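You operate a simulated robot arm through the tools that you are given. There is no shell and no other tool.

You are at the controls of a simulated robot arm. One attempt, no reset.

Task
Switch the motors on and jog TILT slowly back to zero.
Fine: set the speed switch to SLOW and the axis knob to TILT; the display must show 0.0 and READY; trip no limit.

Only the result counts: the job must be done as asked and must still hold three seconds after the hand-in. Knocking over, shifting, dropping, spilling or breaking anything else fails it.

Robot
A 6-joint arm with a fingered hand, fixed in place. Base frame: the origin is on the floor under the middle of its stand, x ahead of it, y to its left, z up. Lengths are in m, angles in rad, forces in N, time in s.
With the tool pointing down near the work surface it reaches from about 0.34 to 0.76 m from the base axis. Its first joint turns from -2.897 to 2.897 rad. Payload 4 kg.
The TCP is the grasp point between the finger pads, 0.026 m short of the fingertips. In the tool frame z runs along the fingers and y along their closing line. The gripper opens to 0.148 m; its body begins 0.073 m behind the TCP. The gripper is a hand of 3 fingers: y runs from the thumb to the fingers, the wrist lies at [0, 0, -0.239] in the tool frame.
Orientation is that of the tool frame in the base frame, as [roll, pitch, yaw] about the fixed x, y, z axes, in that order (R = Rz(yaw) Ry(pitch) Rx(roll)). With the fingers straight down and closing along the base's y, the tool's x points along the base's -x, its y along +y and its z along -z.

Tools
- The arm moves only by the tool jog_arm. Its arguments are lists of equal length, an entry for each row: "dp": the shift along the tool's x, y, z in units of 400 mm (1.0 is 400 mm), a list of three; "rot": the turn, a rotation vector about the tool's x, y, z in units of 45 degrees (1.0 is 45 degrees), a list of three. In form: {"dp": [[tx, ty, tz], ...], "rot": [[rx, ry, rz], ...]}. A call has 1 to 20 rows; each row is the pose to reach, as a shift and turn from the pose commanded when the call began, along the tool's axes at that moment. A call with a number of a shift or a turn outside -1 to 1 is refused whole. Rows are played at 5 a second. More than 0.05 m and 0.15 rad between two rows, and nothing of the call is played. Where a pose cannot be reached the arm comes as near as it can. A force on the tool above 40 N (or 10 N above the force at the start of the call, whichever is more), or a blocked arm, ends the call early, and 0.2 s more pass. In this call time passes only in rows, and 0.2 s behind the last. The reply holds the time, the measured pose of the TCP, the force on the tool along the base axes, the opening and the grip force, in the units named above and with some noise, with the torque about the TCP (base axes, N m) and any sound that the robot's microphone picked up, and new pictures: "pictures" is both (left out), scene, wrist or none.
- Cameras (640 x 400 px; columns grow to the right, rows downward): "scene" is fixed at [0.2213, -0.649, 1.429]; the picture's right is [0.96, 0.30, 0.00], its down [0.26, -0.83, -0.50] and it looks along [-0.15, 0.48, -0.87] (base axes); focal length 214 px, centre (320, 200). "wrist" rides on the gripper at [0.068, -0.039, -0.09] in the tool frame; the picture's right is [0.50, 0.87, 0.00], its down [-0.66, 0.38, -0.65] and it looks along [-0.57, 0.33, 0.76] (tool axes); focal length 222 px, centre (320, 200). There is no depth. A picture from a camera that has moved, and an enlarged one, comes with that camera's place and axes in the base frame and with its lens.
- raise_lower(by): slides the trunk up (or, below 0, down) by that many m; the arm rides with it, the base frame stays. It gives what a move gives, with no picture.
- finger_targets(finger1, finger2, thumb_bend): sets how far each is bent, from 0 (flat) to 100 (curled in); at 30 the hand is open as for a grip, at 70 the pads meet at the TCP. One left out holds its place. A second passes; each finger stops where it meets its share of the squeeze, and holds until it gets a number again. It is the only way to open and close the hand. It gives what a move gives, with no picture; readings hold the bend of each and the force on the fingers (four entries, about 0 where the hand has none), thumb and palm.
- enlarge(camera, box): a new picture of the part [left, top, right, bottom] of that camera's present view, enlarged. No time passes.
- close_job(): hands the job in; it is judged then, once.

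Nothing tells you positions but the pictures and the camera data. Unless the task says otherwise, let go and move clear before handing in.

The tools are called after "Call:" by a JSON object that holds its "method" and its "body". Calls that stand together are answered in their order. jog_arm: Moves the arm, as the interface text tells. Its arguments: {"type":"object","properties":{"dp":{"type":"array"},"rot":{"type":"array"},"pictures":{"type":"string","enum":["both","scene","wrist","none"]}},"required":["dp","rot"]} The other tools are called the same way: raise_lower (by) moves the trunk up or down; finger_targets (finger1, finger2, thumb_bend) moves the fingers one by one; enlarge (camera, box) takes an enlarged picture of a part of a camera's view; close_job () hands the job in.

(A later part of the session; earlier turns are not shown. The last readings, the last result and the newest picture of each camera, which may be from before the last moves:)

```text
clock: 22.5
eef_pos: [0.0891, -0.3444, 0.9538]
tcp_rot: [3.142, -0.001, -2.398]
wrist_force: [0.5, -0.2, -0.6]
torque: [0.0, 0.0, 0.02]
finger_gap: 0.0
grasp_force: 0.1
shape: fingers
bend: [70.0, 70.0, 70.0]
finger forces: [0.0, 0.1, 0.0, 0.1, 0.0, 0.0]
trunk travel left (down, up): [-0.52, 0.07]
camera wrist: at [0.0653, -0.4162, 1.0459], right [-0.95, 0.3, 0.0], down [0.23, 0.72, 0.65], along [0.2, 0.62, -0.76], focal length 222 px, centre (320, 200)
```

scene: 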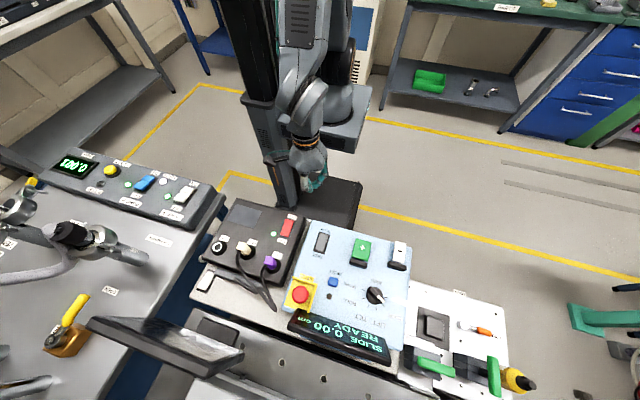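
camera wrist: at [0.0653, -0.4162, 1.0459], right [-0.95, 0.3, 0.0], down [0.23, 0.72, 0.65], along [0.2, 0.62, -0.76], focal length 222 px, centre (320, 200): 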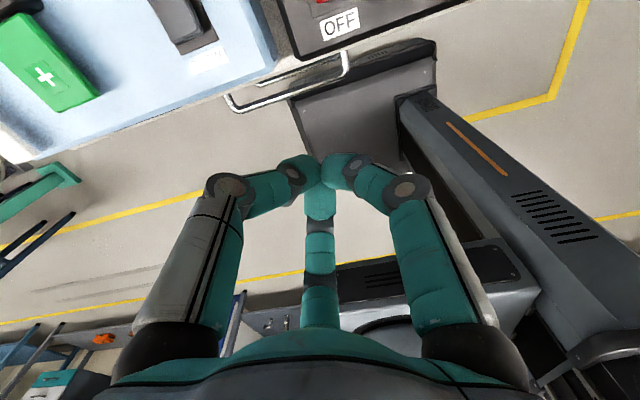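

With yaw at about 222° the tool is level and the pose is reachable. I'll approach the SLOW end of the speed rocker from above.

Call:
{"method": "jog_arm", "body": {"dp": [[0.004, -0.075, 0.0], [0.008, -0.15, 0.02], [0.013, -0.225, 0.04], [0.018, -0.308, 0.06]], "rot": [[0, 0, 0], [0, 0, 0], [0, 0, 0], [0, 0, 0]]}}

Call:
{"method": "enlarge", "body": {"camera": "scene", "box": [280, 200, 376, 260]}}

Call:
{"method": "enlarge", "body": {"camera": "wrist", "box": [200, 40, 440, 190]}}

```text
clock: 23.5
eef_pos: [0.1666, -0.4411, 0.929]
tcp_rot: [-3.139, 0.0, -2.402]
wrist_force: [-0.3, -0.2, -0.1]
torque: [0.01, -0.03, -0.03]
finger_gap: 0.0
grasp_force: 0.1
shape: fingers
bend: [70.0, 70.0, 70.0]
finger forces: [0.0, 0.0, 0.0, 0.0, 0.0, 0.0]
trunk travel left (down, up): [-0.52, 0.07]
camera wrist: at [0.1423, -0.5132, 1.0205], right [-0.95, 0.3, 0.0], down [0.23, 0.72, 0.65], along [0.2, 0.62, -0.76], focal length 222 px, centre (320, 200)
```

scene: 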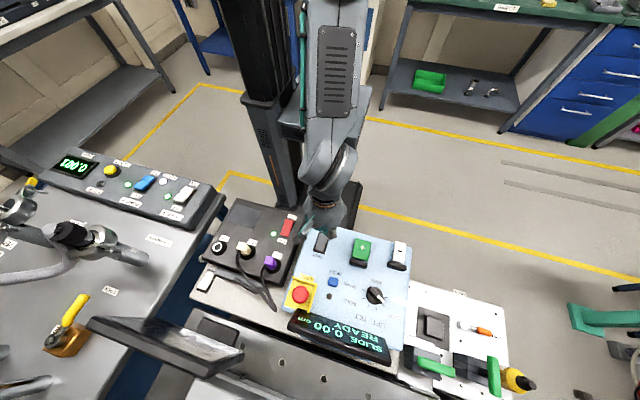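
wrist: 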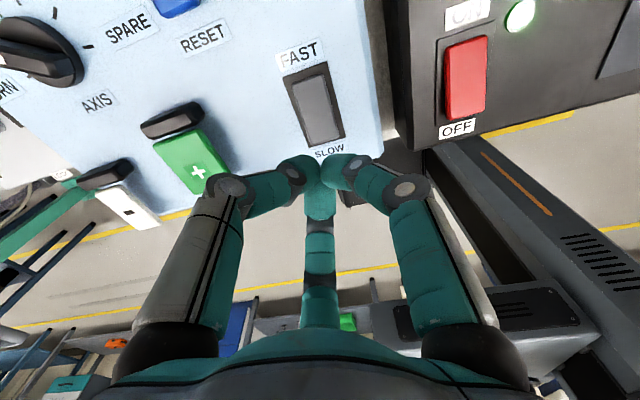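

```text
6.67 times, centred on (328, 230) of scene
camera zoom: at [0.2213, -0.649, 1.429], right [0.96, 0.3, 0.0], down [0.26, -0.83, -0.5], along [-0.15, 0.48, -0.87], focal length 1430 px, centre (267, 0)
```

zoom: 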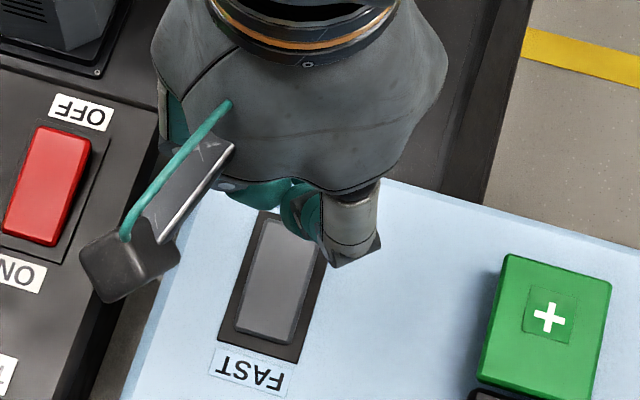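

```text
2.67 times, centred on (320, 115) of wrist
camera zoom: at [0.1423, -0.5132, 1.0205], right [-0.95, 0.3, 0.0], down [0.23, 0.72, 0.65], along [0.2, 0.62, -0.76], focal length 592 px, centre (320, 427)
```

zoom: 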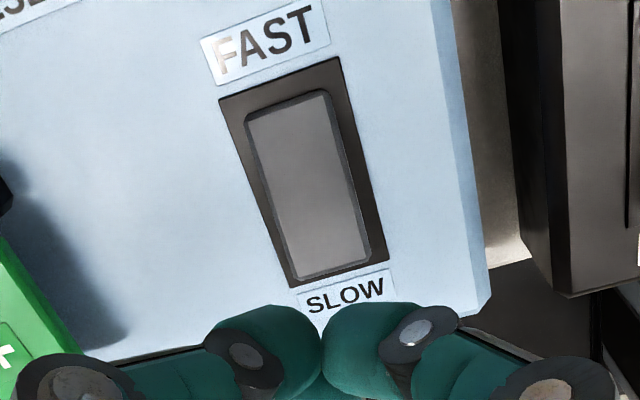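

The position checks out; the SLOW end is at y≈-0.431. I'll lower onto it.

Call:
{"method": "jog_arm", "body": {"dp": [[0, 0, 0.03], [0, 0, 0.06], [0, 0, 0.09], [0, 0, 0.12]], "rot": [[0, 0, 0], [0, 0, 0], [0, 0, 0], [0, 0, 0]], "pictures": "none"}}

Call:
{"method": "jog_arm", "body": {"dp": [[0, 0, 0.005], [0, 0, 0.01], [0, 0, 0.015], [0, 0, 0.02], [0, 0, 0.025], [0, 0, 0.03]], "rot": [[0, 0, 0], [0, 0, 0], [0, 0, 0], [0, 0, 0], [0, 0, 0], [0, 0, 0]], "pictures": "wrist"}}

```text
clock: 24.5
eef_pos: [0.1671, -0.4413, 0.8835]
tcp_rot: [-3.14, -0.002, -2.402]
wrist_force: [-0.4, -0.4, 0.0]
torque: [0.0, 0.05, -0.02]
finger_gap: 0.0
grasp_force: 0.0
shape: fingers
bend: [70.0, 70.0, 70.0]
finger forces: [0.1, 0.0, 0.0, 0.0, 0.0, 0.1]
trunk travel left (down, up): [-0.52, 0.07]
```

```text
clock: 25.9
eef_pos: [0.1684, -0.439, 0.8692]
tcp_rot: [-3.139, 0.0, -2.401]
wrist_force: [0.2, -0.4, 2.0]
torque: [0.0, -0.03, 0.04]
finger_gap: 0.0002
grasp_force: 0.7
shape: fingers
bend: [70.0, 70.0, 70.0]
finger forces: [0.1, 1.6, 0.0, 0.0, 0.1, 0.0]
trunk travel left (down, up): [-0.52, 0.07]
camera wrist: at [0.1437, -0.5115, 0.9612], right [-0.95, 0.3, 0.0], down [0.23, 0.72, 0.65], along [0.2, 0.62, -0.76], focal length 222 px, centre (320, 200)
```

wrist: 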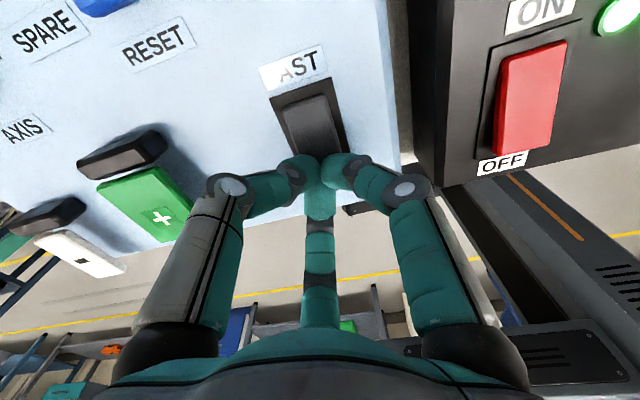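

finger2 is just touching, at 2 N. I'll press a bit further in small steps.

Call:
{"method": "jog_arm", "body": {"dp": [[0, 0, 0.004], [0, 0, 0.008], [0, 0, 0.012], [0, 0, 0.016]], "rot": [[0, 0, 0], [0, 0, 0], [0, 0, 0], [0, 0, 0]], "pictures": "none"}}

Call:
{"method": "enlarge", "body": {"camera": "wrist", "box": [200, 40, 440, 190]}}

```text
clock: 26.9
eef_pos: [0.1672, -0.4398, 0.8656]
tcp_rot: [-3.136, -0.002, -2.402]
wrist_force: [0.2, -1.0, 17.5]
torque: [-0.13, -0.01, -0.01]
finger_gap: 0.0
grasp_force: 9.9
shape: fingers
bend: [70.0, 70.0, 71.0]
finger forces: [6.8, 0.0, 0.0, 0.1, 13.4, 0.0]
trunk travel left (down, up): [-0.52, 0.07]
```

```text
2.67 times, centred on (320, 115) of wrist
camera zoom: at [0.1436, -0.5122, 0.9567], right [-0.95, 0.3, 0.0], down [0.23, 0.72, 0.65], along [0.2, 0.62, -0.76], focal length 592 px, centre (320, 427)
```

zoom: 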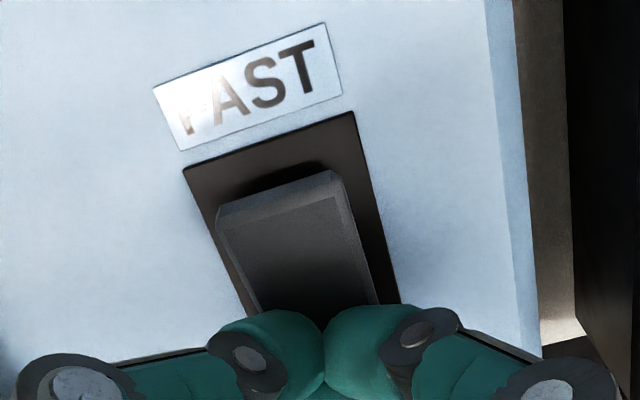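

It flipped: the FAST end is now raised. I'll lift off and check.

Call:
{"method": "jog_arm", "body": {"dp": [[0, 0, -0.03], [0, 0, -0.08], [0, 0, -0.14], [0, 0, -0.2]], "rot": [[0, 0, 0], [0, 0, 0], [0, 0, 0], [0, 0, 0]], "pictures": "none"}}

Call:
{"method": "enlarge", "body": {"camera": "wrist", "box": [200, 40, 440, 190]}}

Call:
{"method": "enlarge", "body": {"camera": "scene", "box": [270, 200, 430, 370]}}

```text
clock: 27.9
eef_pos: [0.1664, -0.4403, 0.9425]
tcp_rot: [-3.14, 0.001, -2.404]
wrist_force: [0.8, -0.1, -0.1]
torque: [0.0, 0.01, 0.02]
finger_gap: 0.0002
grasp_force: 0.1
shape: fingers
bend: [70.0, 70.0, 70.0]
finger forces: [0.0, 0.0, 0.0, 0.1, 0.1, 0.0]
trunk travel left (down, up): [-0.52, 0.07]
```

```text
2.67 times, centred on (320, 115) of wrist
camera zoom: at [0.1422, -0.5126, 1.0349], right [-0.95, 0.3, 0.0], down [0.23, 0.72, 0.65], along [0.2, 0.62, -0.76], focal length 592 px, centre (320, 427)
```

zoom: 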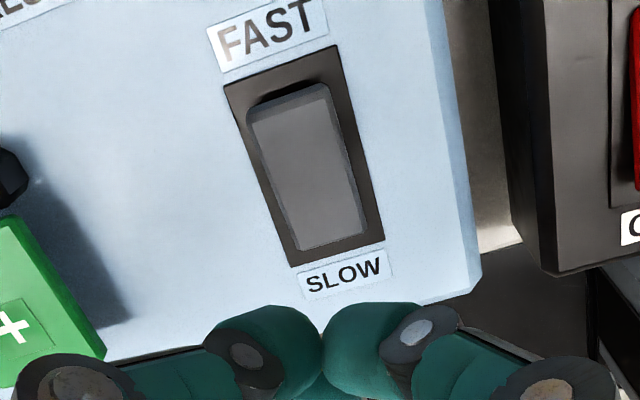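

```text
2.35 times, centred on (350, 285) of scene
camera zoom: at [0.2213, -0.649, 1.429], right [0.96, 0.3, 0.0], down [0.26, -0.83, -0.5], along [-0.15, 0.48, -0.87], focal length 505 px, centre (249, 0)
```

zoom: 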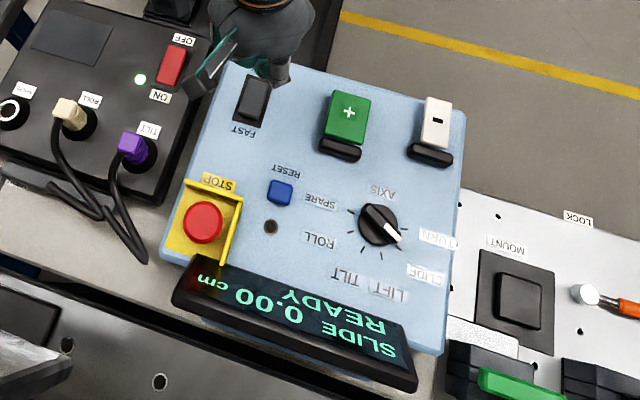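

The speed switch reads SLOW and the display READY. Next is the knob: I'll move above it while turning the hand so its x axis lines up with the bar, which points to SLIDE at about -30°.

Call:
{"method": "jog_arm", "body": {"dp": [[0, 0, -0.04], [-0.02, -0.07, -0.075], [-0.045, -0.16, -0.075], [-0.07, -0.25, -0.075], [-0.095, -0.34, -0.075], [-0.118, -0.42, -0.075], [-0.1367, -0.4855, -0.075]], "rot": [[0, 0, -0.14], [0, 0, -0.28], [0, 0, -0.42], [0, 0, -0.56], [0, 0, -0.7], [0, 0, -0.84], [0, 0, -0.98]], "pictures": "none"}}

```text
clock: 29.5
eef_pos: [0.3363, -0.5469, 0.976]
tcp_rot: [-3.138, 0.0, -1.631]
wrist_force: [0.7, 0.0, 0.2]
torque: [0.05, 0.02, 0.02]
finger_gap: 0.0
grasp_force: 0.0
shape: fingers
bend: [70.0, 70.0, 70.0]
finger forces: [0.1, 0.1, 0.0, 0.0, 0.1, 0.1]
trunk travel left (down, up): [-0.52, 0.07]
```

Call:
{"method": "jog_arm", "body": {"dp": [[0, 0, 0], [0, 0, 0], [0, 0, 0], [0, 0, 0], [0, 0, 0]], "rot": [[0, 0, -0.15], [0, 0, -0.3], [0, 0, -0.45], [0, 0, -0.6], [0, 0, -0.75]], "pictures": "none"}}

Call:
{"method": "jog_arm", "body": {"dp": [[0, 0, 0], [0, 0, 0], [0, 0, 0], [0, 0, 0], [0, 0, 0]], "rot": [[0, 0, -0.14], [0, 0, -0.28], [0, 0, -0.42], [0, 0, -0.56], [0, 0, -0.66]]}}

Call:
{"method": "enlarge", "body": {"camera": "wrist", "box": [200, 40, 440, 190]}}

Call:
{"method": "enlarge", "body": {"camera": "scene", "box": [325, 260, 405, 310]}}

```text
clock: 30.7
eef_pos: [0.3397, -0.5462, 0.9746]
tcp_rot: [3.139, -0.001, -1.042]
wrist_force: [-0.1, -0.3, -0.7]
torque: [-0.01, 0.01, 0.03]
finger_gap: 0.0
grasp_force: 0.1
shape: fingers
bend: [70.0, 70.0, 70.0]
finger forces: [0.0, 0.1, 0.0, 0.1, 0.0, 0.0]
trunk travel left (down, up): [-0.52, 0.07]
```

```text
clock: 31.9
eef_pos: [0.3401, -0.546, 0.975]
tcp_rot: [3.141, -0.001, -0.522]
wrist_force: [0.8, -0.5, -0.2]
torque: [-0.02, 0.0, 0.03]
finger_gap: 0.0001
grasp_force: 0.1
shape: fingers
bend: [70.0, 70.0, 70.0]
finger forces: [0.0, 0.1, 0.0, 0.0, 0.0, 0.0]
trunk travel left (down, up): [-0.52, 0.07]
camera wrist: at [0.4167, -0.5442, 1.066], right [0.0, -1.0, 0.0], down [-0.76, 0.0, 0.65], along [-0.65, 0.0, -0.76], focal length 222 px, centre (320, 200)
```

scene: 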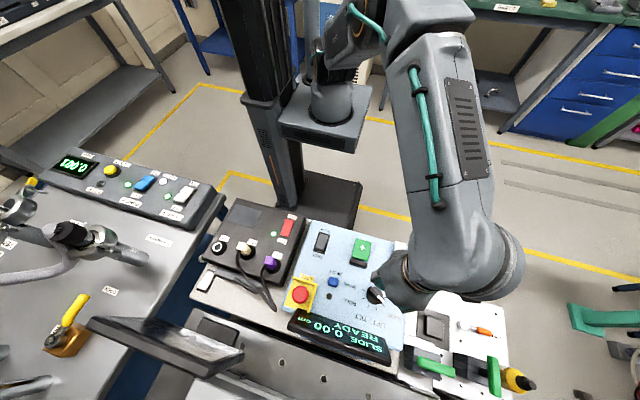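
wrist: 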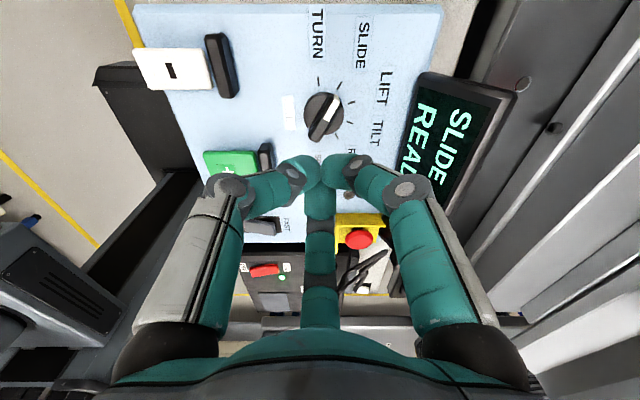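

```text
2.67 times, centred on (320, 115) of wrist
camera zoom: at [0.4167, -0.5442, 1.066], right [0.0, -1.0, 0.0], down [-0.76, 0.0, 0.65], along [-0.65, 0.0, -0.76], focal length 592 px, centre (320, 427)
```

zoom: 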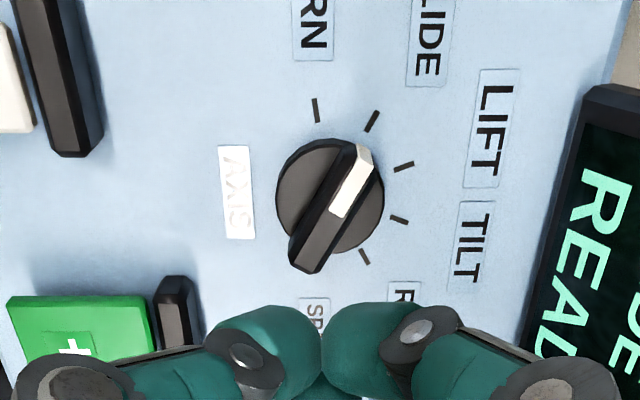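

```text
8.00 times, centred on (365, 285) of scene
camera zoom: at [0.2213, -0.649, 1.429], right [0.96, 0.3, 0.0], down [0.26, -0.83, -0.5], along [-0.15, 0.48, -0.87], focal length 1716 px, centre (-40, -480)
```

zoom: 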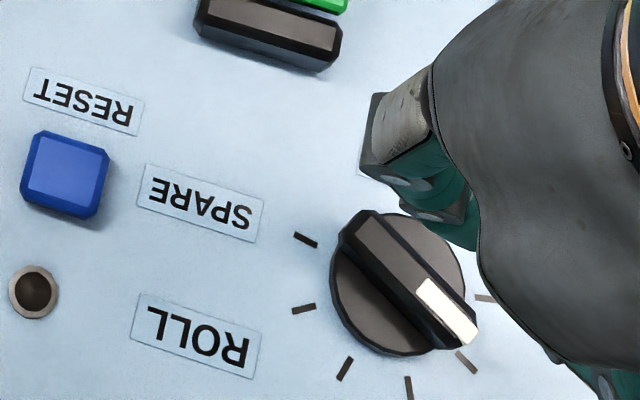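

The knob triangulates to centre (0.3355, -0.5485), with its bar top at about z 0.857, the disc top at about 0.839 and the panel at about 0.831. I'll open the fingers a little around the bar, centre over it and go partway down.

Call:
{"method": "finger_targets", "body": {"finger1": 45, "finger2": 45, "thumb_bend": 45}}

Call:
{"method": "jog_arm", "body": {"dp": [[-0.006, 0.0093, 0.02], [-0.006, 0.0093, 0.05], [-0.006, 0.0093, 0.08], [-0.006, 0.0093, 0.11]], "rot": [[0, 0, 0], [0, 0, 0], [0, 0, 0], [0, 0, 0]], "pictures": "wrist"}}

Call:
{"method": "enlarge", "body": {"camera": "wrist", "box": [200, 60, 440, 210]}}

Call:
{"method": "enlarge", "body": {"camera": "scene", "box": [325, 240, 453, 320]}}

```text
clock: 32.9
eef_pos: [0.3396, -0.5461, 0.9742]
tcp_rot: [3.141, -0.002, -0.524]
wrist_force: [-0.4, -1.2, -1.1]
torque: [-0.03, -0.02, 0.0]
finger_gap: 0.0782
grasp_force: 0.0
shape: fingers
bend: [45.0, 45.0, 45.0]
finger forces: [0.0, 0.1, 0.0, 0.0, 0.1, 0.0]
trunk travel left (down, up): [-0.52, 0.07]
```

```text
clock: 33.9
eef_pos: [0.337, -0.5494, 0.9303]
tcp_rot: [-3.139, -0.001, -0.526]
wrist_force: [-0.4, 0.9, -0.1]
torque: [0.01, -0.02, -0.01]
finger_gap: 0.0785
grasp_force: 0.0
shape: fingers
bend: [45.0, 45.0, 45.0]
finger forces: [0.1, 0.0, 0.1, 0.0, 0.0, 0.0]
trunk travel left (down, up): [-0.52, 0.07]
camera wrist: at [0.4133, -0.5473, 1.0219], right [0.0, -1.0, 0.0], down [-0.76, 0.0, 0.65], along [-0.65, 0.0, -0.76], focal length 222 px, centre (320, 200)
```

wrist: 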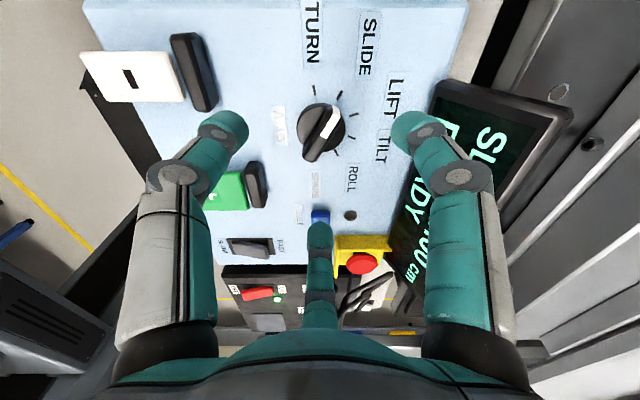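

```text
2.67 times, centred on (320, 135) of wrist
camera zoom: at [0.4133, -0.5473, 1.0219], right [0.0, -1.0, 0.0], down [-0.76, 0.0, 0.65], along [-0.65, 0.0, -0.76], focal length 592 px, centre (320, 373)
```

zoom: 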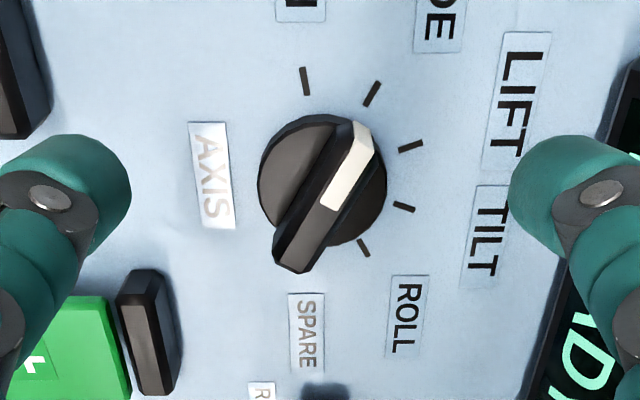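

```text
5.00 times, centred on (389, 280) of scene
camera zoom: at [0.2213, -0.649, 1.429], right [0.96, 0.3, 0.0], down [0.26, -0.83, -0.5], along [-0.15, 0.48, -0.87], focal length 1072 px, centre (-25, -200)
```

zoom: 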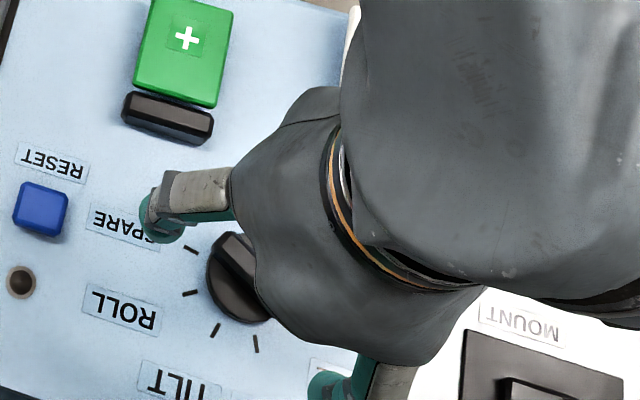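

The bar is centred between the fingers. I'll descend around it in stages.

Call:
{"method": "jog_arm", "body": {"dp": [[0, 0, 0.025], [0, 0, 0.05], [0, 0, 0.075], [0, 0, 0.1], [0, 0, 0.12], [0, 0, 0.135]], "rot": [[0, 0, 0], [0, 0, 0], [0, 0, 0], [0, 0, 0], [0, 0, 0], [0, 0, 0]], "pictures": "wrist"}}

Call:
{"method": "enlarge", "body": {"camera": "scene", "box": [325, 250, 453, 330]}}

Call:
{"method": "enlarge", "body": {"camera": "wrist", "box": [200, 60, 440, 210]}}

```text
clock: 35.3
eef_pos: [0.3359, -0.5497, 0.8749]
tcp_rot: [-3.142, -0.002, -0.523]
wrist_force: [-0.3, -0.1, -1.0]
torque: [0.0, 0.01, -0.03]
finger_gap: 0.0784
grasp_force: 0.0
shape: fingers
bend: [45.0, 45.0, 45.0]
finger forces: [0.1, 0.1, 0.1, 0.0, 0.0, 0.0]
trunk travel left (down, up): [-0.52, 0.07]
camera wrist: at [0.4132, -0.5476, 0.9675], right [0.0, -1.0, 0.0], down [-0.76, 0.0, 0.65], along [-0.65, 0.0, -0.76], focal length 222 px, centre (320, 200)
```

wrist: 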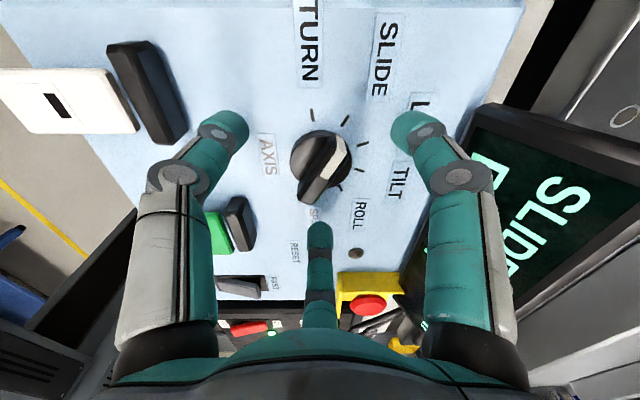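

```text
5.00 times, centred on (389, 290) of scene
camera zoom: at [0.2213, -0.649, 1.429], right [0.96, 0.3, 0.0], down [0.26, -0.83, -0.5], along [-0.15, 0.48, -0.87], focal length 1072 px, centre (-25, -250)
```

zoom: 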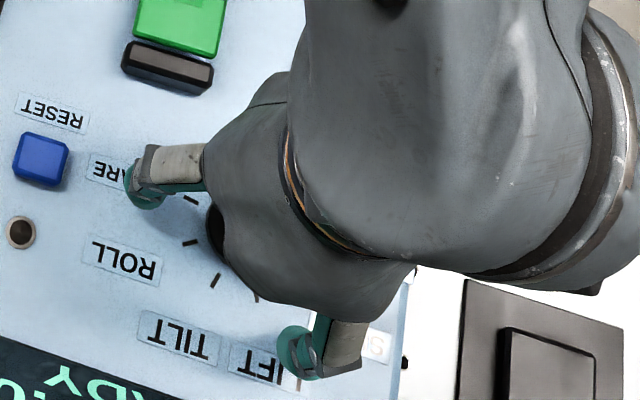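

```text
2.67 times, centred on (320, 135) of wrist
camera zoom: at [0.4132, -0.5476, 0.9675], right [0.0, -1.0, 0.0], down [-0.76, 0.0, 0.65], along [-0.65, 0.0, -0.76], focal length 592 px, centre (320, 373)
```

zoom: 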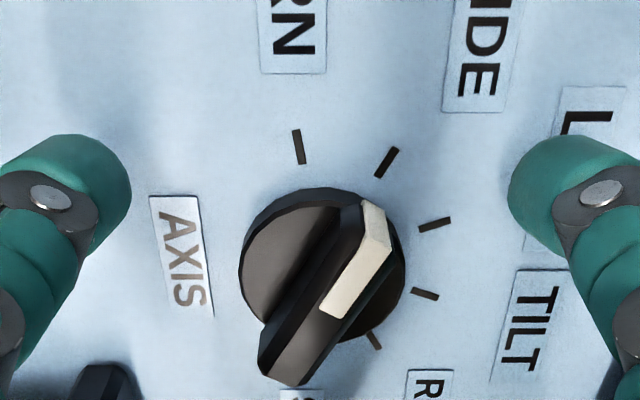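

There's no contact. I'll lower a few mm more and close gently on the bar.

Call:
{"method": "jog_arm", "body": {"dp": [[0, 0, 0.006], [0, 0, 0.012]], "rot": [[0, 0, 0], [0, 0, 0]], "pictures": "none"}}

Call:
{"method": "finger_targets", "body": {"finger1": 58, "finger2": 58, "thumb_bend": 58}}

Call:
{"method": "enlarge", "body": {"camera": "wrist", "box": [200, 80, 440, 230]}}

```text
clock: 35.9
eef_pos: [0.3356, -0.5497, 0.8715]
tcp_rot: [-3.141, -0.002, -0.523]
wrist_force: [0.5, -0.5, 0.7]
torque: [0.0, 0.02, 0.0]
finger_gap: 0.0781
grasp_force: 0.1
shape: fingers
bend: [45.0, 45.0, 45.0]
finger forces: [0.0, 0.1, 0.0, 0.0, 0.0, 0.1]
trunk travel left (down, up): [-0.52, 0.07]
```

```text
clock: 36.9
eef_pos: [0.3366, -0.5491, 0.8715]
tcp_rot: [-3.141, -0.002, -0.524]
wrist_force: [1.1, -0.2, 0.1]
torque: [-0.03, 0.02, 0.01]
finger_gap: 0.0399
grasp_force: 0.1
shape: fingers
bend: [57.0, 57.0, 57.0]
finger forces: [0.0, 0.1, 0.0, 0.0, 0.0, 0.1]
trunk travel left (down, up): [-0.52, 0.07]
```

```text
2.67 times, centred on (320, 155) of wrist
camera zoom: at [0.4137, -0.547, 0.9634], right [0.0, -1.0, 0.0], down [-0.76, 0.0, 0.65], along [-0.65, 0.0, -0.76], focal length 592 px, centre (320, 320)
```

zoom: 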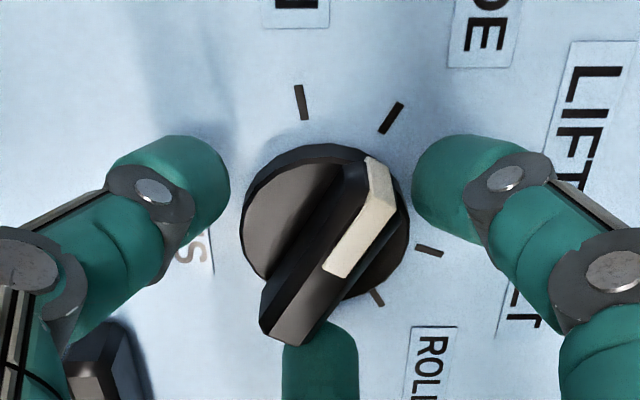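

The fingers sit symmetrically around the bar, so I'll continue closing.

Call:
{"method": "finger_targets", "body": {"finger1": 63, "finger2": 63, "thumb_bend": 63}}

Call:
{"method": "enlarge", "body": {"camera": "wrist", "box": [200, 80, 440, 230]}}

```text
clock: 37.9
eef_pos: [0.3371, -0.5492, 0.8726]
tcp_rot: [-3.141, 0.0, -0.523]
wrist_force: [-2.0, -4.9, -0.7]
torque: [-0.11, 0.04, 0.01]
finger_gap: 0.0271
grasp_force: 2.2
shape: fingers
bend: [59.0, 60.0, 63.0]
finger forces: [2.8, 2.5, 0.0, 0.1, 0.1, 0.1]
trunk travel left (down, up): [-0.52, 0.07]
```

```text
2.67 times, centred on (320, 155) of wrist
camera zoom: at [0.4135, -0.5474, 0.9633], right [0.0, -1.0, 0.0], down [-0.76, 0.0, 0.65], along [-0.65, 0.0, -0.76], focal length 592 px, centre (320, 320)
```

zoom: 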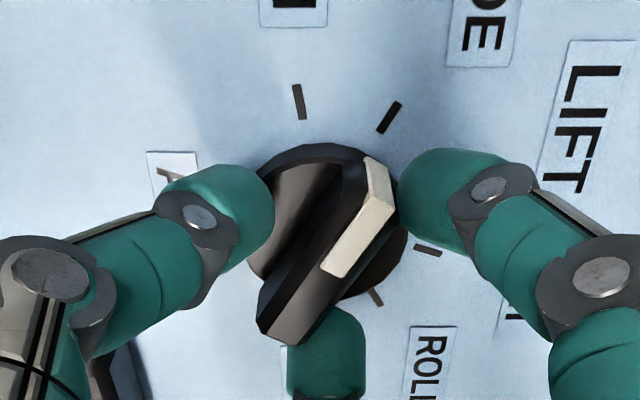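

Both fingers touch the bar. Now I'll bring the thumb in against the other side.

Call:
{"method": "finger_targets", "body": {"finger1": 63, "finger2": 63, "thumb_bend": 70}}

Call:
{"method": "enlarge", "body": {"camera": "wrist", "box": [200, 80, 440, 230]}}

```text
clock: 38.9
eef_pos: [0.3364, -0.5494, 0.8713]
tcp_rot: [3.14, -0.001, -0.524]
wrist_force: [0.0, -2.2, -0.1]
torque: [-0.07, 0.03, -0.04]
finger_gap: 0.0203
grasp_force: 4.0
shape: fingers
bend: [59.0, 60.0, 68.0]
finger forces: [2.8, 2.5, 0.0, 0.1, 2.7, 0.0]
trunk travel left (down, up): [-0.52, 0.07]
```

```text
2.67 times, centred on (320, 155) of wrist
camera zoom: at [0.4137, -0.5471, 0.9633], right [0.0, -1.0, 0.0], down [-0.76, 0.0, 0.65], along [-0.65, 0.0, -0.76], focal length 592 px, centre (320, 320)
```

zoom: 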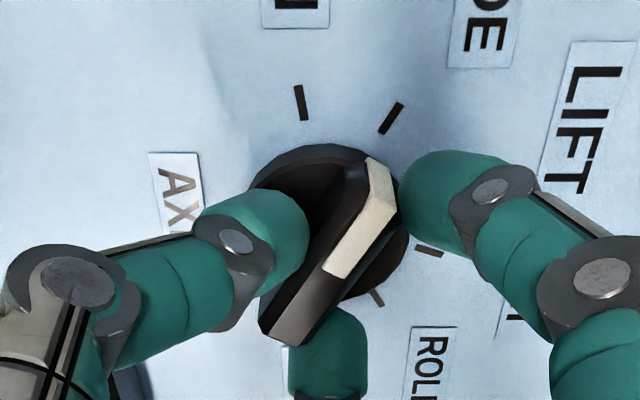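

The bar is held lightly from three sides. I'll turn it 40° clockwise seen from above, to LIFT, and check the display.

Call:
{"method": "jog_arm", "body": {"dp": [[0, 0, 0], [0, 0, 0], [0, 0, 0], [0, 0, 0], [0, 0, 0], [0, 0, 0], [0, 0, 0], [0, 0, 0]], "rot": [[0, 0, 0.11], [0, 0, 0.22], [0, 0, 0.33], [0, 0, 0.44], [0, 0, 0.55], [0, 0, 0.66], [0, 0, 0.77], [0, 0, 0.889]], "pictures": "wrist"}}

Call:
{"method": "enlarge", "body": {"camera": "scene", "box": [270, 240, 430, 370]}}

Call:
{"method": "enlarge", "body": {"camera": "wrist", "box": [200, 80, 440, 230]}}

```text
clock: 40.7
eef_pos: [0.3349, -0.5492, 0.872]
tcp_rot: [-3.141, -0.003, -1.224]
wrist_force: [2.2, -4.7, -1.6]
torque: [-0.11, -0.01, -0.02]
finger_gap: 0.019
grasp_force: 4.0
shape: fingers
bend: [60.0, 61.0, 68.0]
finger forces: [1.7, 2.2, 0.0, 0.0, 4.2, 0.1]
trunk travel left (down, up): [-0.52, 0.07]
camera wrist: at [0.3939, -0.5968, 0.9636], right [-0.64, -0.76, 0.0], down [-0.58, 0.49, 0.65], along [-0.5, 0.42, -0.76], focal length 222 px, centre (320, 200)
```

wrist: 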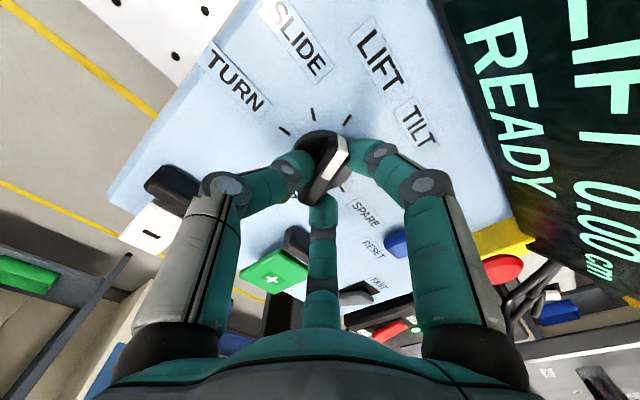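

```text
3.08 times, centred on (350, 305) of scene
camera zoom: at [0.2213, -0.649, 1.429], right [0.96, 0.3, 0.0], down [0.26, -0.83, -0.5], along [-0.15, 0.48, -0.87], focal length 660 px, centre (228, -123)
```

zoom: 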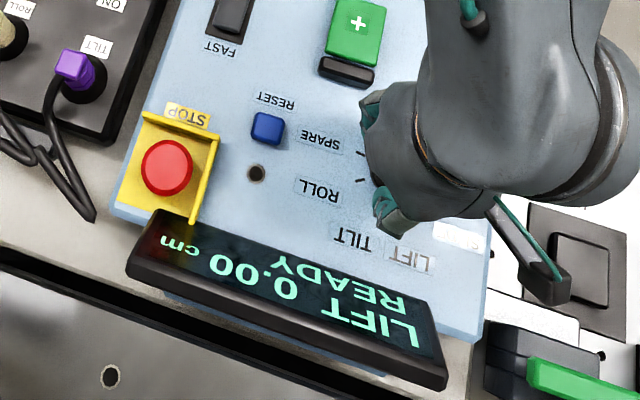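

```text
2.67 times, centred on (320, 155) of wrist
camera zoom: at [0.3939, -0.5968, 0.9636], right [-0.64, -0.76, 0.0], down [-0.58, 0.49, 0.65], along [-0.5, 0.42, -0.76], focal length 592 px, centre (320, 320)
```

zoom: 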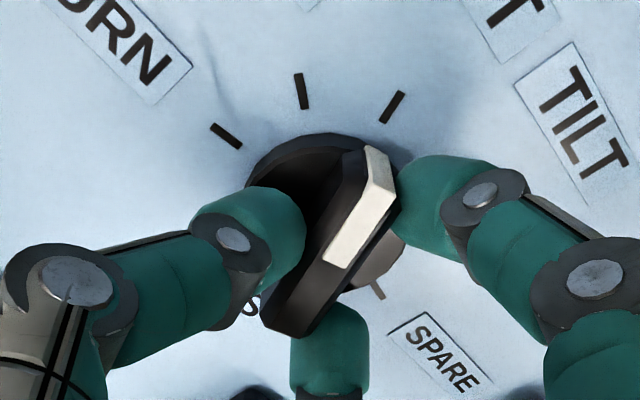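

The knob is on LIFT and the grip is fine. I'll turn another 40° to TILT.

Call:
{"method": "jog_arm", "body": {"dp": [[0, 0, 0], [0, 0, 0], [0, 0, 0], [0, 0, 0], [0, 0, 0], [0, 0, 0], [0, 0, 0], [0, 0, 0]], "rot": [[0, 0, 0.11], [0, 0, 0.22], [0, 0, 0.33], [0, 0, 0.44], [0, 0, 0.55], [0, 0, 0.66], [0, 0, 0.77], [0, 0, 0.889]], "pictures": "wrist"}}

Call:
{"method": "enlarge", "body": {"camera": "scene", "box": [270, 240, 430, 370]}}

Call:
{"method": "enlarge", "body": {"camera": "wrist", "box": [200, 80, 440, 230]}}

```text
clock: 42.5
eef_pos: [0.3343, -0.5485, 0.872]
tcp_rot: [-3.139, 0.0, -1.925]
wrist_force: [-0.2, -3.8, -0.3]
torque: [-0.11, 0.01, 0.03]
finger_gap: 0.0179
grasp_force: 4.0
shape: fingers
bend: [61.0, 61.0, 68.0]
finger forces: [1.3, 1.8, 0.0, 0.0, 4.7, 0.0]
trunk travel left (down, up): [-0.52, 0.07]
camera wrist: at [0.348, -0.6235, 0.9635], right [-0.99, -0.17, 0.0], down [-0.13, 0.75, 0.65], along [-0.11, 0.64, -0.76], focal length 222 px, centre (320, 200)
```

wrist: 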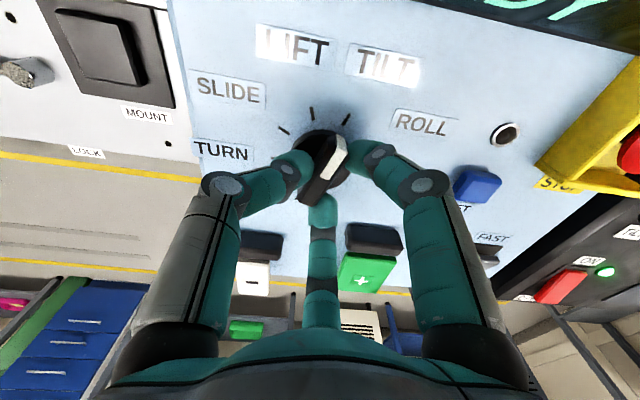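

```text
3.08 times, centred on (350, 305) of scene
camera zoom: at [0.2213, -0.649, 1.429], right [0.96, 0.3, 0.0], down [0.26, -0.83, -0.5], along [-0.15, 0.48, -0.87], focal length 660 px, centre (228, -123)
```

zoom: 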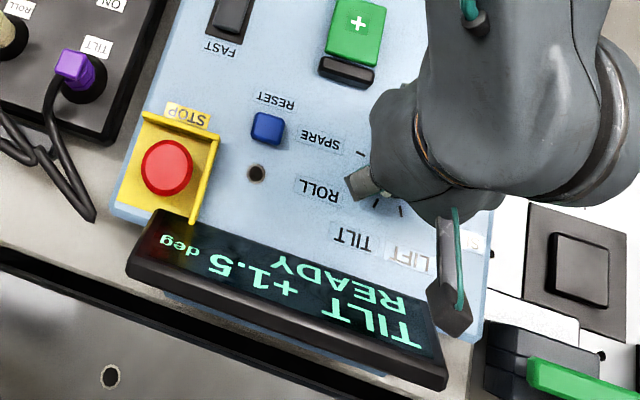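

```text
2.67 times, centred on (320, 155) of wrist
camera zoom: at [0.348, -0.6235, 0.9635], right [-0.99, -0.17, 0.0], down [-0.13, 0.75, 0.65], along [-0.11, 0.64, -0.76], focal length 592 px, centre (320, 320)
```

zoom: 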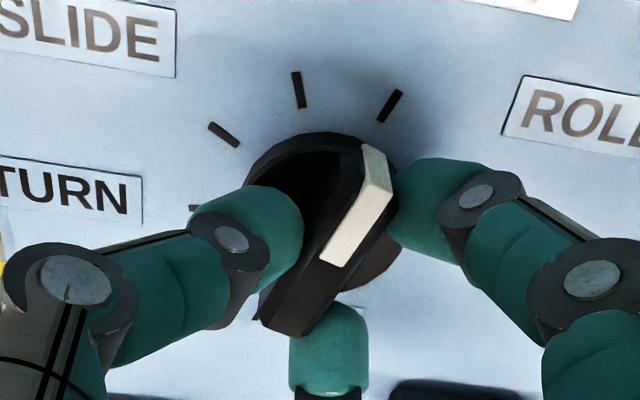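

The display reads TILT +1.5 deg READY. I'll release the knob and rise clear.

Call:
{"method": "finger_targets", "body": {"finger1": 50, "finger2": 50, "thumb_bend": 50}}

Call:
{"method": "jog_arm", "body": {"dp": [[0, 0, -0.03], [0, 0, -0.08], [0, 0, -0.14], [0, 0, -0.2]], "rot": [[0, 0, 0], [0, 0, 0], [0, 0, 0], [0, 0, 0]], "pictures": "wrist"}}

Call:
{"method": "enlarge", "body": {"camera": "scene", "box": [270, 240, 430, 370]}}

Call:
{"method": "finger_targets", "body": {"finger1": 70, "finger2": 70, "thumb_bend": 70}}

```text
clock: 43.5
eef_pos: [0.3354, -0.5489, 0.8727]
tcp_rot: [-3.14, 0.001, -1.921]
wrist_force: [0.2, 0.0, -0.6]
torque: [-0.01, 0.0, -0.01]
finger_gap: 0.0618
grasp_force: 0.0
shape: fingers
bend: [50.0, 50.0, 50.0]
finger forces: [0.1, 0.1, 0.1, 0.1, 0.0, 0.0]
trunk travel left (down, up): [-0.52, 0.07]
```

```text
clock: 44.5
eef_pos: [0.3376, -0.5483, 0.9507]
tcp_rot: [-3.14, 0.0, -1.921]
wrist_force: [-0.1, 0.2, -0.2]
torque: [0.01, 0.01, -0.01]
finger_gap: 0.0618
grasp_force: 0.0
shape: fingers
bend: [50.0, 50.0, 50.0]
finger forces: [0.1, 0.0, 0.0, 0.0, 0.1, 0.0]
trunk travel left (down, up): [-0.52, 0.07]
camera wrist: at [0.3499, -0.6221, 1.0427], right [-0.99, -0.17, 0.0], down [-0.13, 0.75, 0.65], along [-0.11, 0.64, -0.76], focal length 222 px, centre (320, 200)
```

wrist: 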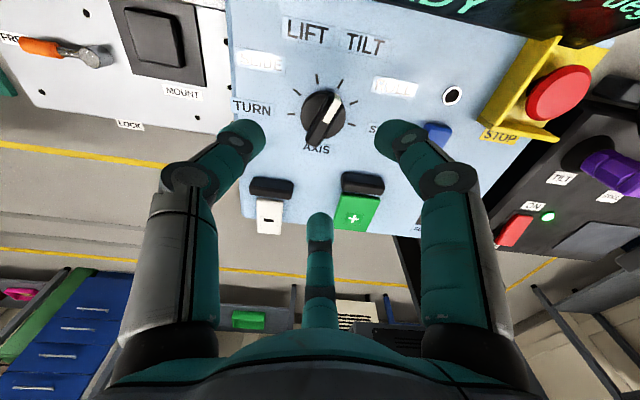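

```text
3.08 times, centred on (350, 305) of scene
camera zoom: at [0.2213, -0.649, 1.429], right [0.96, 0.3, 0.0], down [0.26, -0.83, -0.5], along [-0.15, 0.48, -0.87], focal length 660 px, centre (228, -123)
```

zoom: 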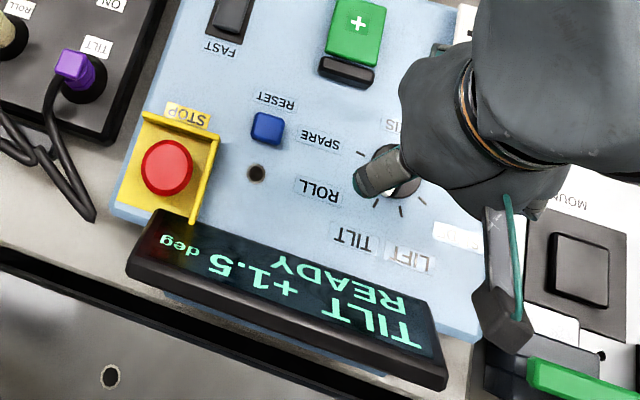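

```text
clock: 45.5
eef_pos: [0.3378, -0.5482, 0.9511]
tcp_rot: [-3.14, 0.0, -1.922]
wrist_force: [-1.2, 0.4, 0.5]
torque: [0.01, 0.02, 0.03]
finger_gap: 0.0003
grasp_force: 0.1
shape: fingers
bend: [69.0, 69.0, 70.0]
finger forces: [0.0, 0.0, 0.0, 0.0, 0.0, 0.1]
trunk travel left (down, up): [-0.52, 0.07]
```

The knob is on TILT at +1.5 deg and READY, and the hand is closed to a poker again. The "−" plate triangulates to centre (0.378, -0.424) with its top at about z 0.852. I'll move above it.

Call:
{"method": "jog_arm", "body": {"dp": [[-0.08, 0.004, 0], [-0.16, 0.008, 0], [-0.25, 0.012, 0.03], [-0.3355, 0.0158, 0.075]], "rot": [[0, 0, 0], [0, 0, 0], [0, 0, 0], [0, 0, 0]]}}

Call:
{"method": "enlarge", "body": {"camera": "wrist", "box": [200, 40, 440, 190]}}

Call:
{"method": "enlarge", "body": {"camera": "scene", "box": [340, 220, 436, 280]}}

Call:
{"method": "enlarge", "body": {"camera": "scene", "box": [280, 290, 408, 370]}}

```text
clock: 46.5
eef_pos: [0.3765, -0.4216, 0.923]
tcp_rot: [-3.141, 0.0, -1.921]
wrist_force: [0.0, -0.7, 0.2]
torque: [0.0, 0.0, 0.01]
finger_gap: 0.0004
grasp_force: 0.1
shape: fingers
bend: [69.0, 69.0, 70.0]
finger forces: [0.0, 0.0, 0.0, 0.0, 0.0, 0.0]
trunk travel left (down, up): [-0.52, 0.07]
camera wrist: at [0.3898, -0.4967, 1.0148], right [-0.99, -0.17, 0.0], down [-0.13, 0.75, 0.65], along [-0.11, 0.64, -0.76], focal length 222 px, centre (320, 200)
```

scene: 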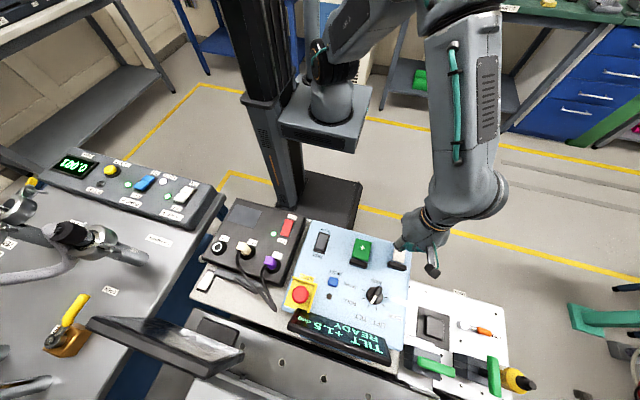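
wrist: 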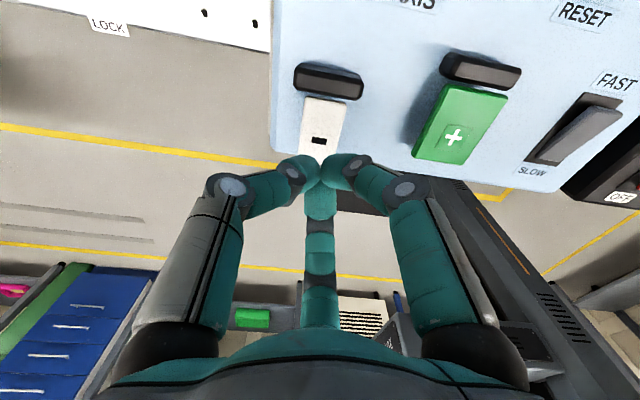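

```text
2.67 times, centred on (320, 115) of wrist
camera zoom: at [0.3898, -0.4967, 1.0148], right [-0.99, -0.17, 0.0], down [-0.13, 0.75, 0.65], along [-0.11, 0.64, -0.76], focal length 592 px, centre (320, 427)
```

zoom: 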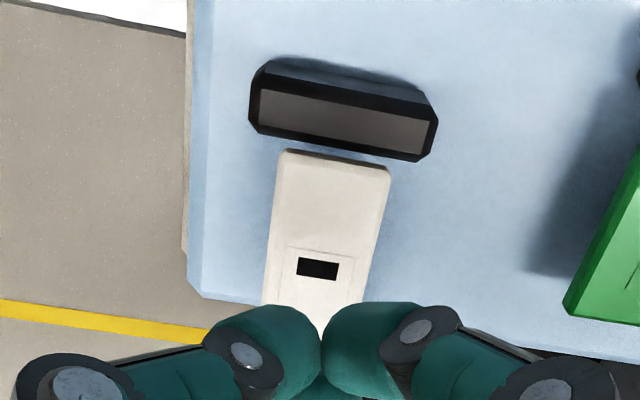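

```text
6.67 times, centred on (388, 250) of scene
camera zoom: at [0.2213, -0.649, 1.429], right [0.96, 0.3, 0.0], down [0.26, -0.83, -0.5], along [-0.15, 0.48, -0.87], focal length 1430 px, centre (-133, -133)
```

zoom: 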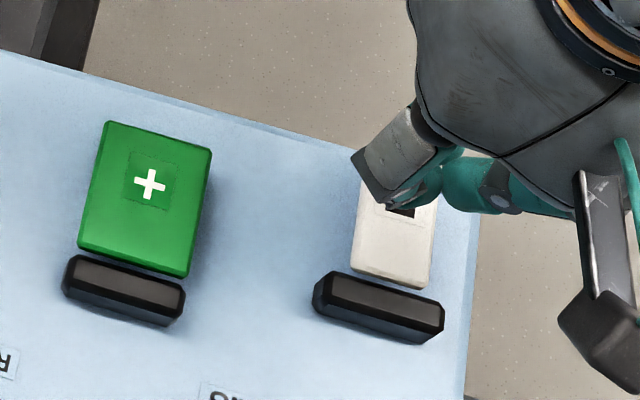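

```text
5.00 times, centred on (344, 330) of scene
camera zoom: at [0.2213, -0.649, 1.429], right [0.96, 0.3, 0.0], down [0.26, -0.83, -0.5], along [-0.15, 0.48, -0.87], focal length 1072 px, centre (200, -450)
```

zoom: 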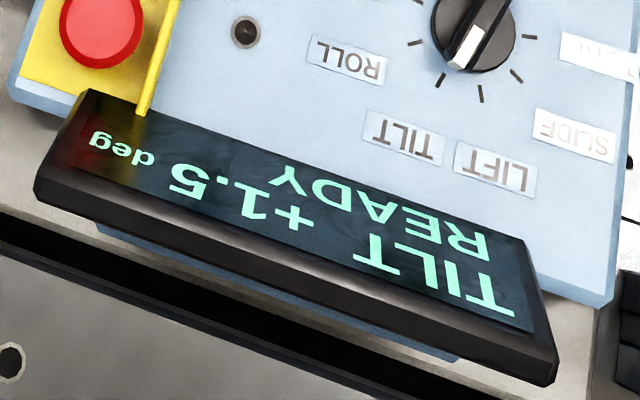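

The poker is above the "−" plate and the display shows TILT +1.5 READY. I'll lower in small stages to find the contact height.

Call:
{"method": "jog_arm", "body": {"dp": [[0, 0, 0.02], [0, 0, 0.04], [0, 0, 0.06], [0, 0, 0.075]], "rot": [[0, 0, 0], [0, 0, 0], [0, 0, 0], [0, 0, 0]], "pictures": "none"}}

Call:
{"method": "enlarge", "body": {"camera": "wrist", "box": [200, 40, 440, 190]}}

Call:
{"method": "enlarge", "body": {"camera": "scene", "box": [340, 220, 436, 280]}}

```text
clock: 47.5
eef_pos: [0.3747, -0.4201, 0.8908]
tcp_rot: [-3.14, -0.001, -1.921]
wrist_force: [0.4, 0.7, 0.4]
torque: [0.0, 0.02, 0.02]
finger_gap: 0.0001
grasp_force: 0.1
shape: fingers
bend: [69.0, 69.0, 70.0]
finger forces: [0.0, 0.0, 0.0, 0.0, 0.1, 0.0]
trunk travel left (down, up): [-0.52, 0.07]
```

```text
2.67 times, centred on (320, 115) of wrist
camera zoom: at [0.3881, -0.4965, 0.9823], right [-0.99, -0.17, 0.0], down [-0.13, 0.75, 0.65], along [-0.11, 0.64, -0.76], focal length 592 px, centre (320, 427)
```

zoom: 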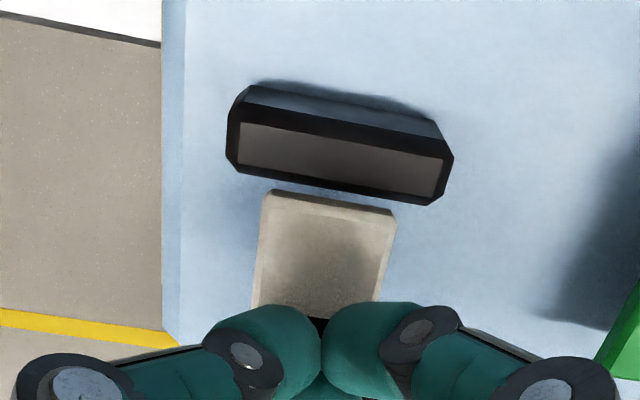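

```text
6.67 times, centred on (388, 250) of scene
camera zoom: at [0.2213, -0.649, 1.429], right [0.96, 0.3, 0.0], down [0.26, -0.83, -0.5], along [-0.15, 0.48, -0.87], focal length 1430 px, centre (-133, -133)
```

zoom: 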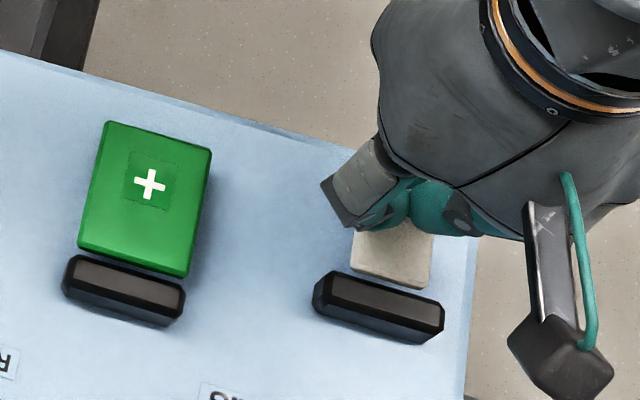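

Call:
{"method": "jog_arm", "body": {"dp": [[0.0, -0.004, 0.005], [0, -0.006, 0.01], [0, -0.006, 0.014]], "rot": [[0, 0, 0], [0, 0, 0], [0, 0, 0]], "pictures": "none"}}

Call:
{"method": "enlarge", "body": {"camera": "scene", "box": [280, 290, 408, 370]}}

```text
clock: 48.3
eef_pos: [0.3768, -0.4215, 0.8848]
tcp_rot: [-3.14, 0.001, -1.922]
wrist_force: [0.2, 0.3, -0.6]
torque: [0.02, 0.02, 0.02]
finger_gap: 0.0001
grasp_force: 0.0
shape: fingers
bend: [69.0, 69.0, 70.0]
finger forces: [0.0, 0.0, 0.0, 0.0, 0.0, 0.0]
trunk travel left (down, up): [-0.52, 0.07]
```

```text
5.00 times, centred on (344, 330) of scene
camera zoom: at [0.2213, -0.649, 1.429], right [0.96, 0.3, 0.0], down [0.26, -0.83, -0.5], along [-0.15, 0.48, -0.87], focal length 1072 px, centre (200, -450)
```

zoom: 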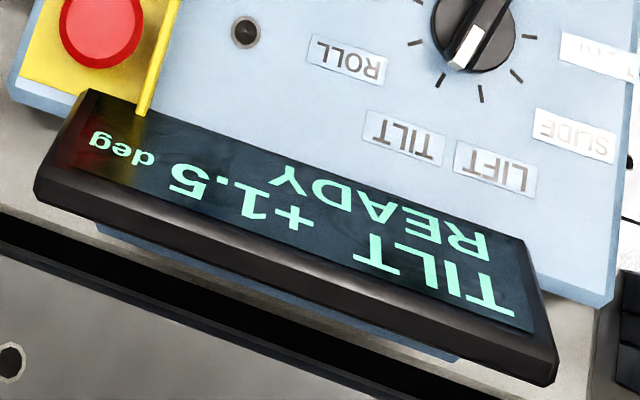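

There's no contact yet at 0.885. I'll take 2 mm steps now.

Call:
{"method": "jog_arm", "body": {"dp": [[0, 0, 0.005], [0, 0, 0.01]], "rot": [[0, 0, 0], [0, 0, 0]], "pictures": "none"}}

Call:
{"method": "enlarge", "body": {"camera": "scene", "box": [280, 290, 408, 370]}}

```text
clock: 48.9
eef_pos: [0.3775, -0.4223, 0.8817]
tcp_rot: [-3.14, 0.001, -1.922]
wrist_force: [-0.2, -0.6, 1.7]
torque: [-0.01, 0.02, 0.0]
finger_gap: 0.0
grasp_force: 1.3
shape: fingers
bend: [70.0, 69.0, 70.0]
finger forces: [2.1, 0.1, 0.1, 0.0, 0.0, 0.0]
trunk travel left (down, up): [-0.52, 0.07]
```

```text
5.00 times, centred on (344, 330) of scene
camera zoom: at [0.2213, -0.649, 1.429], right [0.96, 0.3, 0.0], down [0.26, -0.83, -0.5], along [-0.15, 0.48, -0.87], focal length 1072 px, centre (200, -450)
```

zoom: 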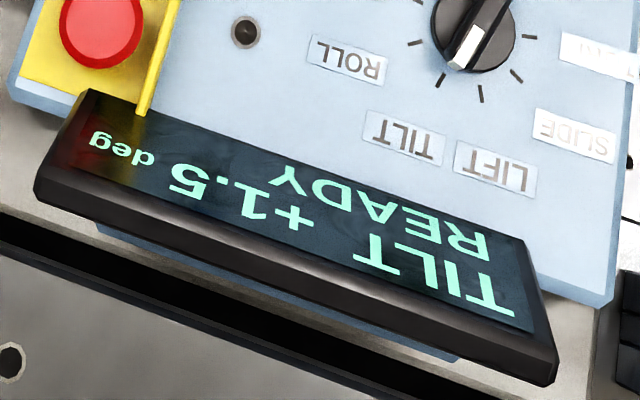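

Light contact at TCP z≈0.881. Now a short tap: 3 mm down and back up, to see whether and which way the reading moves.

Call:
{"method": "jog_arm", "body": {"dp": [[0, 0, 0.0075], [0, 0, -0.005]], "rot": [[0, 0, 0], [0, 0, 0]], "pictures": "none"}}

Call:
{"method": "enlarge", "body": {"camera": "scene", "box": [280, 290, 408, 370]}}

```text
clock: 49.5
eef_pos: [0.3789, -0.4203, 0.883]
tcp_rot: [-3.14, 0.001, -1.921]
wrist_force: [0.4, -0.2, -1.0]
torque: [0.03, -0.01, 0.0]
finger_gap: 0.0
grasp_force: 0.1
shape: fingers
bend: [70.0, 70.0, 70.0]
finger forces: [0.1, 0.1, 0.0, 0.1, 0.1, 0.0]
trunk travel left (down, up): [-0.52, 0.07]
```

```text
5.00 times, centred on (344, 330) of scene
camera zoom: at [0.2213, -0.649, 1.429], right [0.96, 0.3, 0.0], down [0.26, -0.83, -0.5], along [-0.15, 0.48, -0.87], focal length 1072 px, centre (200, -450)
```

zoom: 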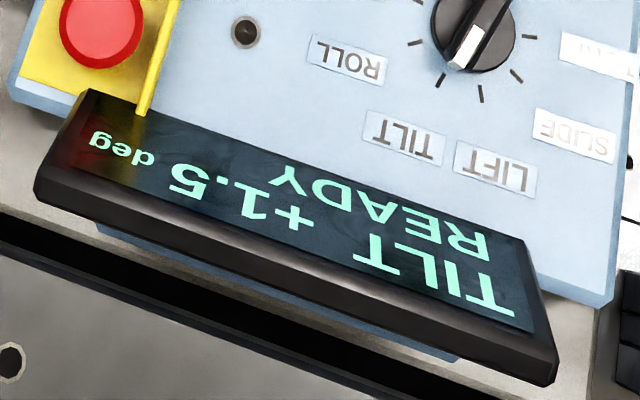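

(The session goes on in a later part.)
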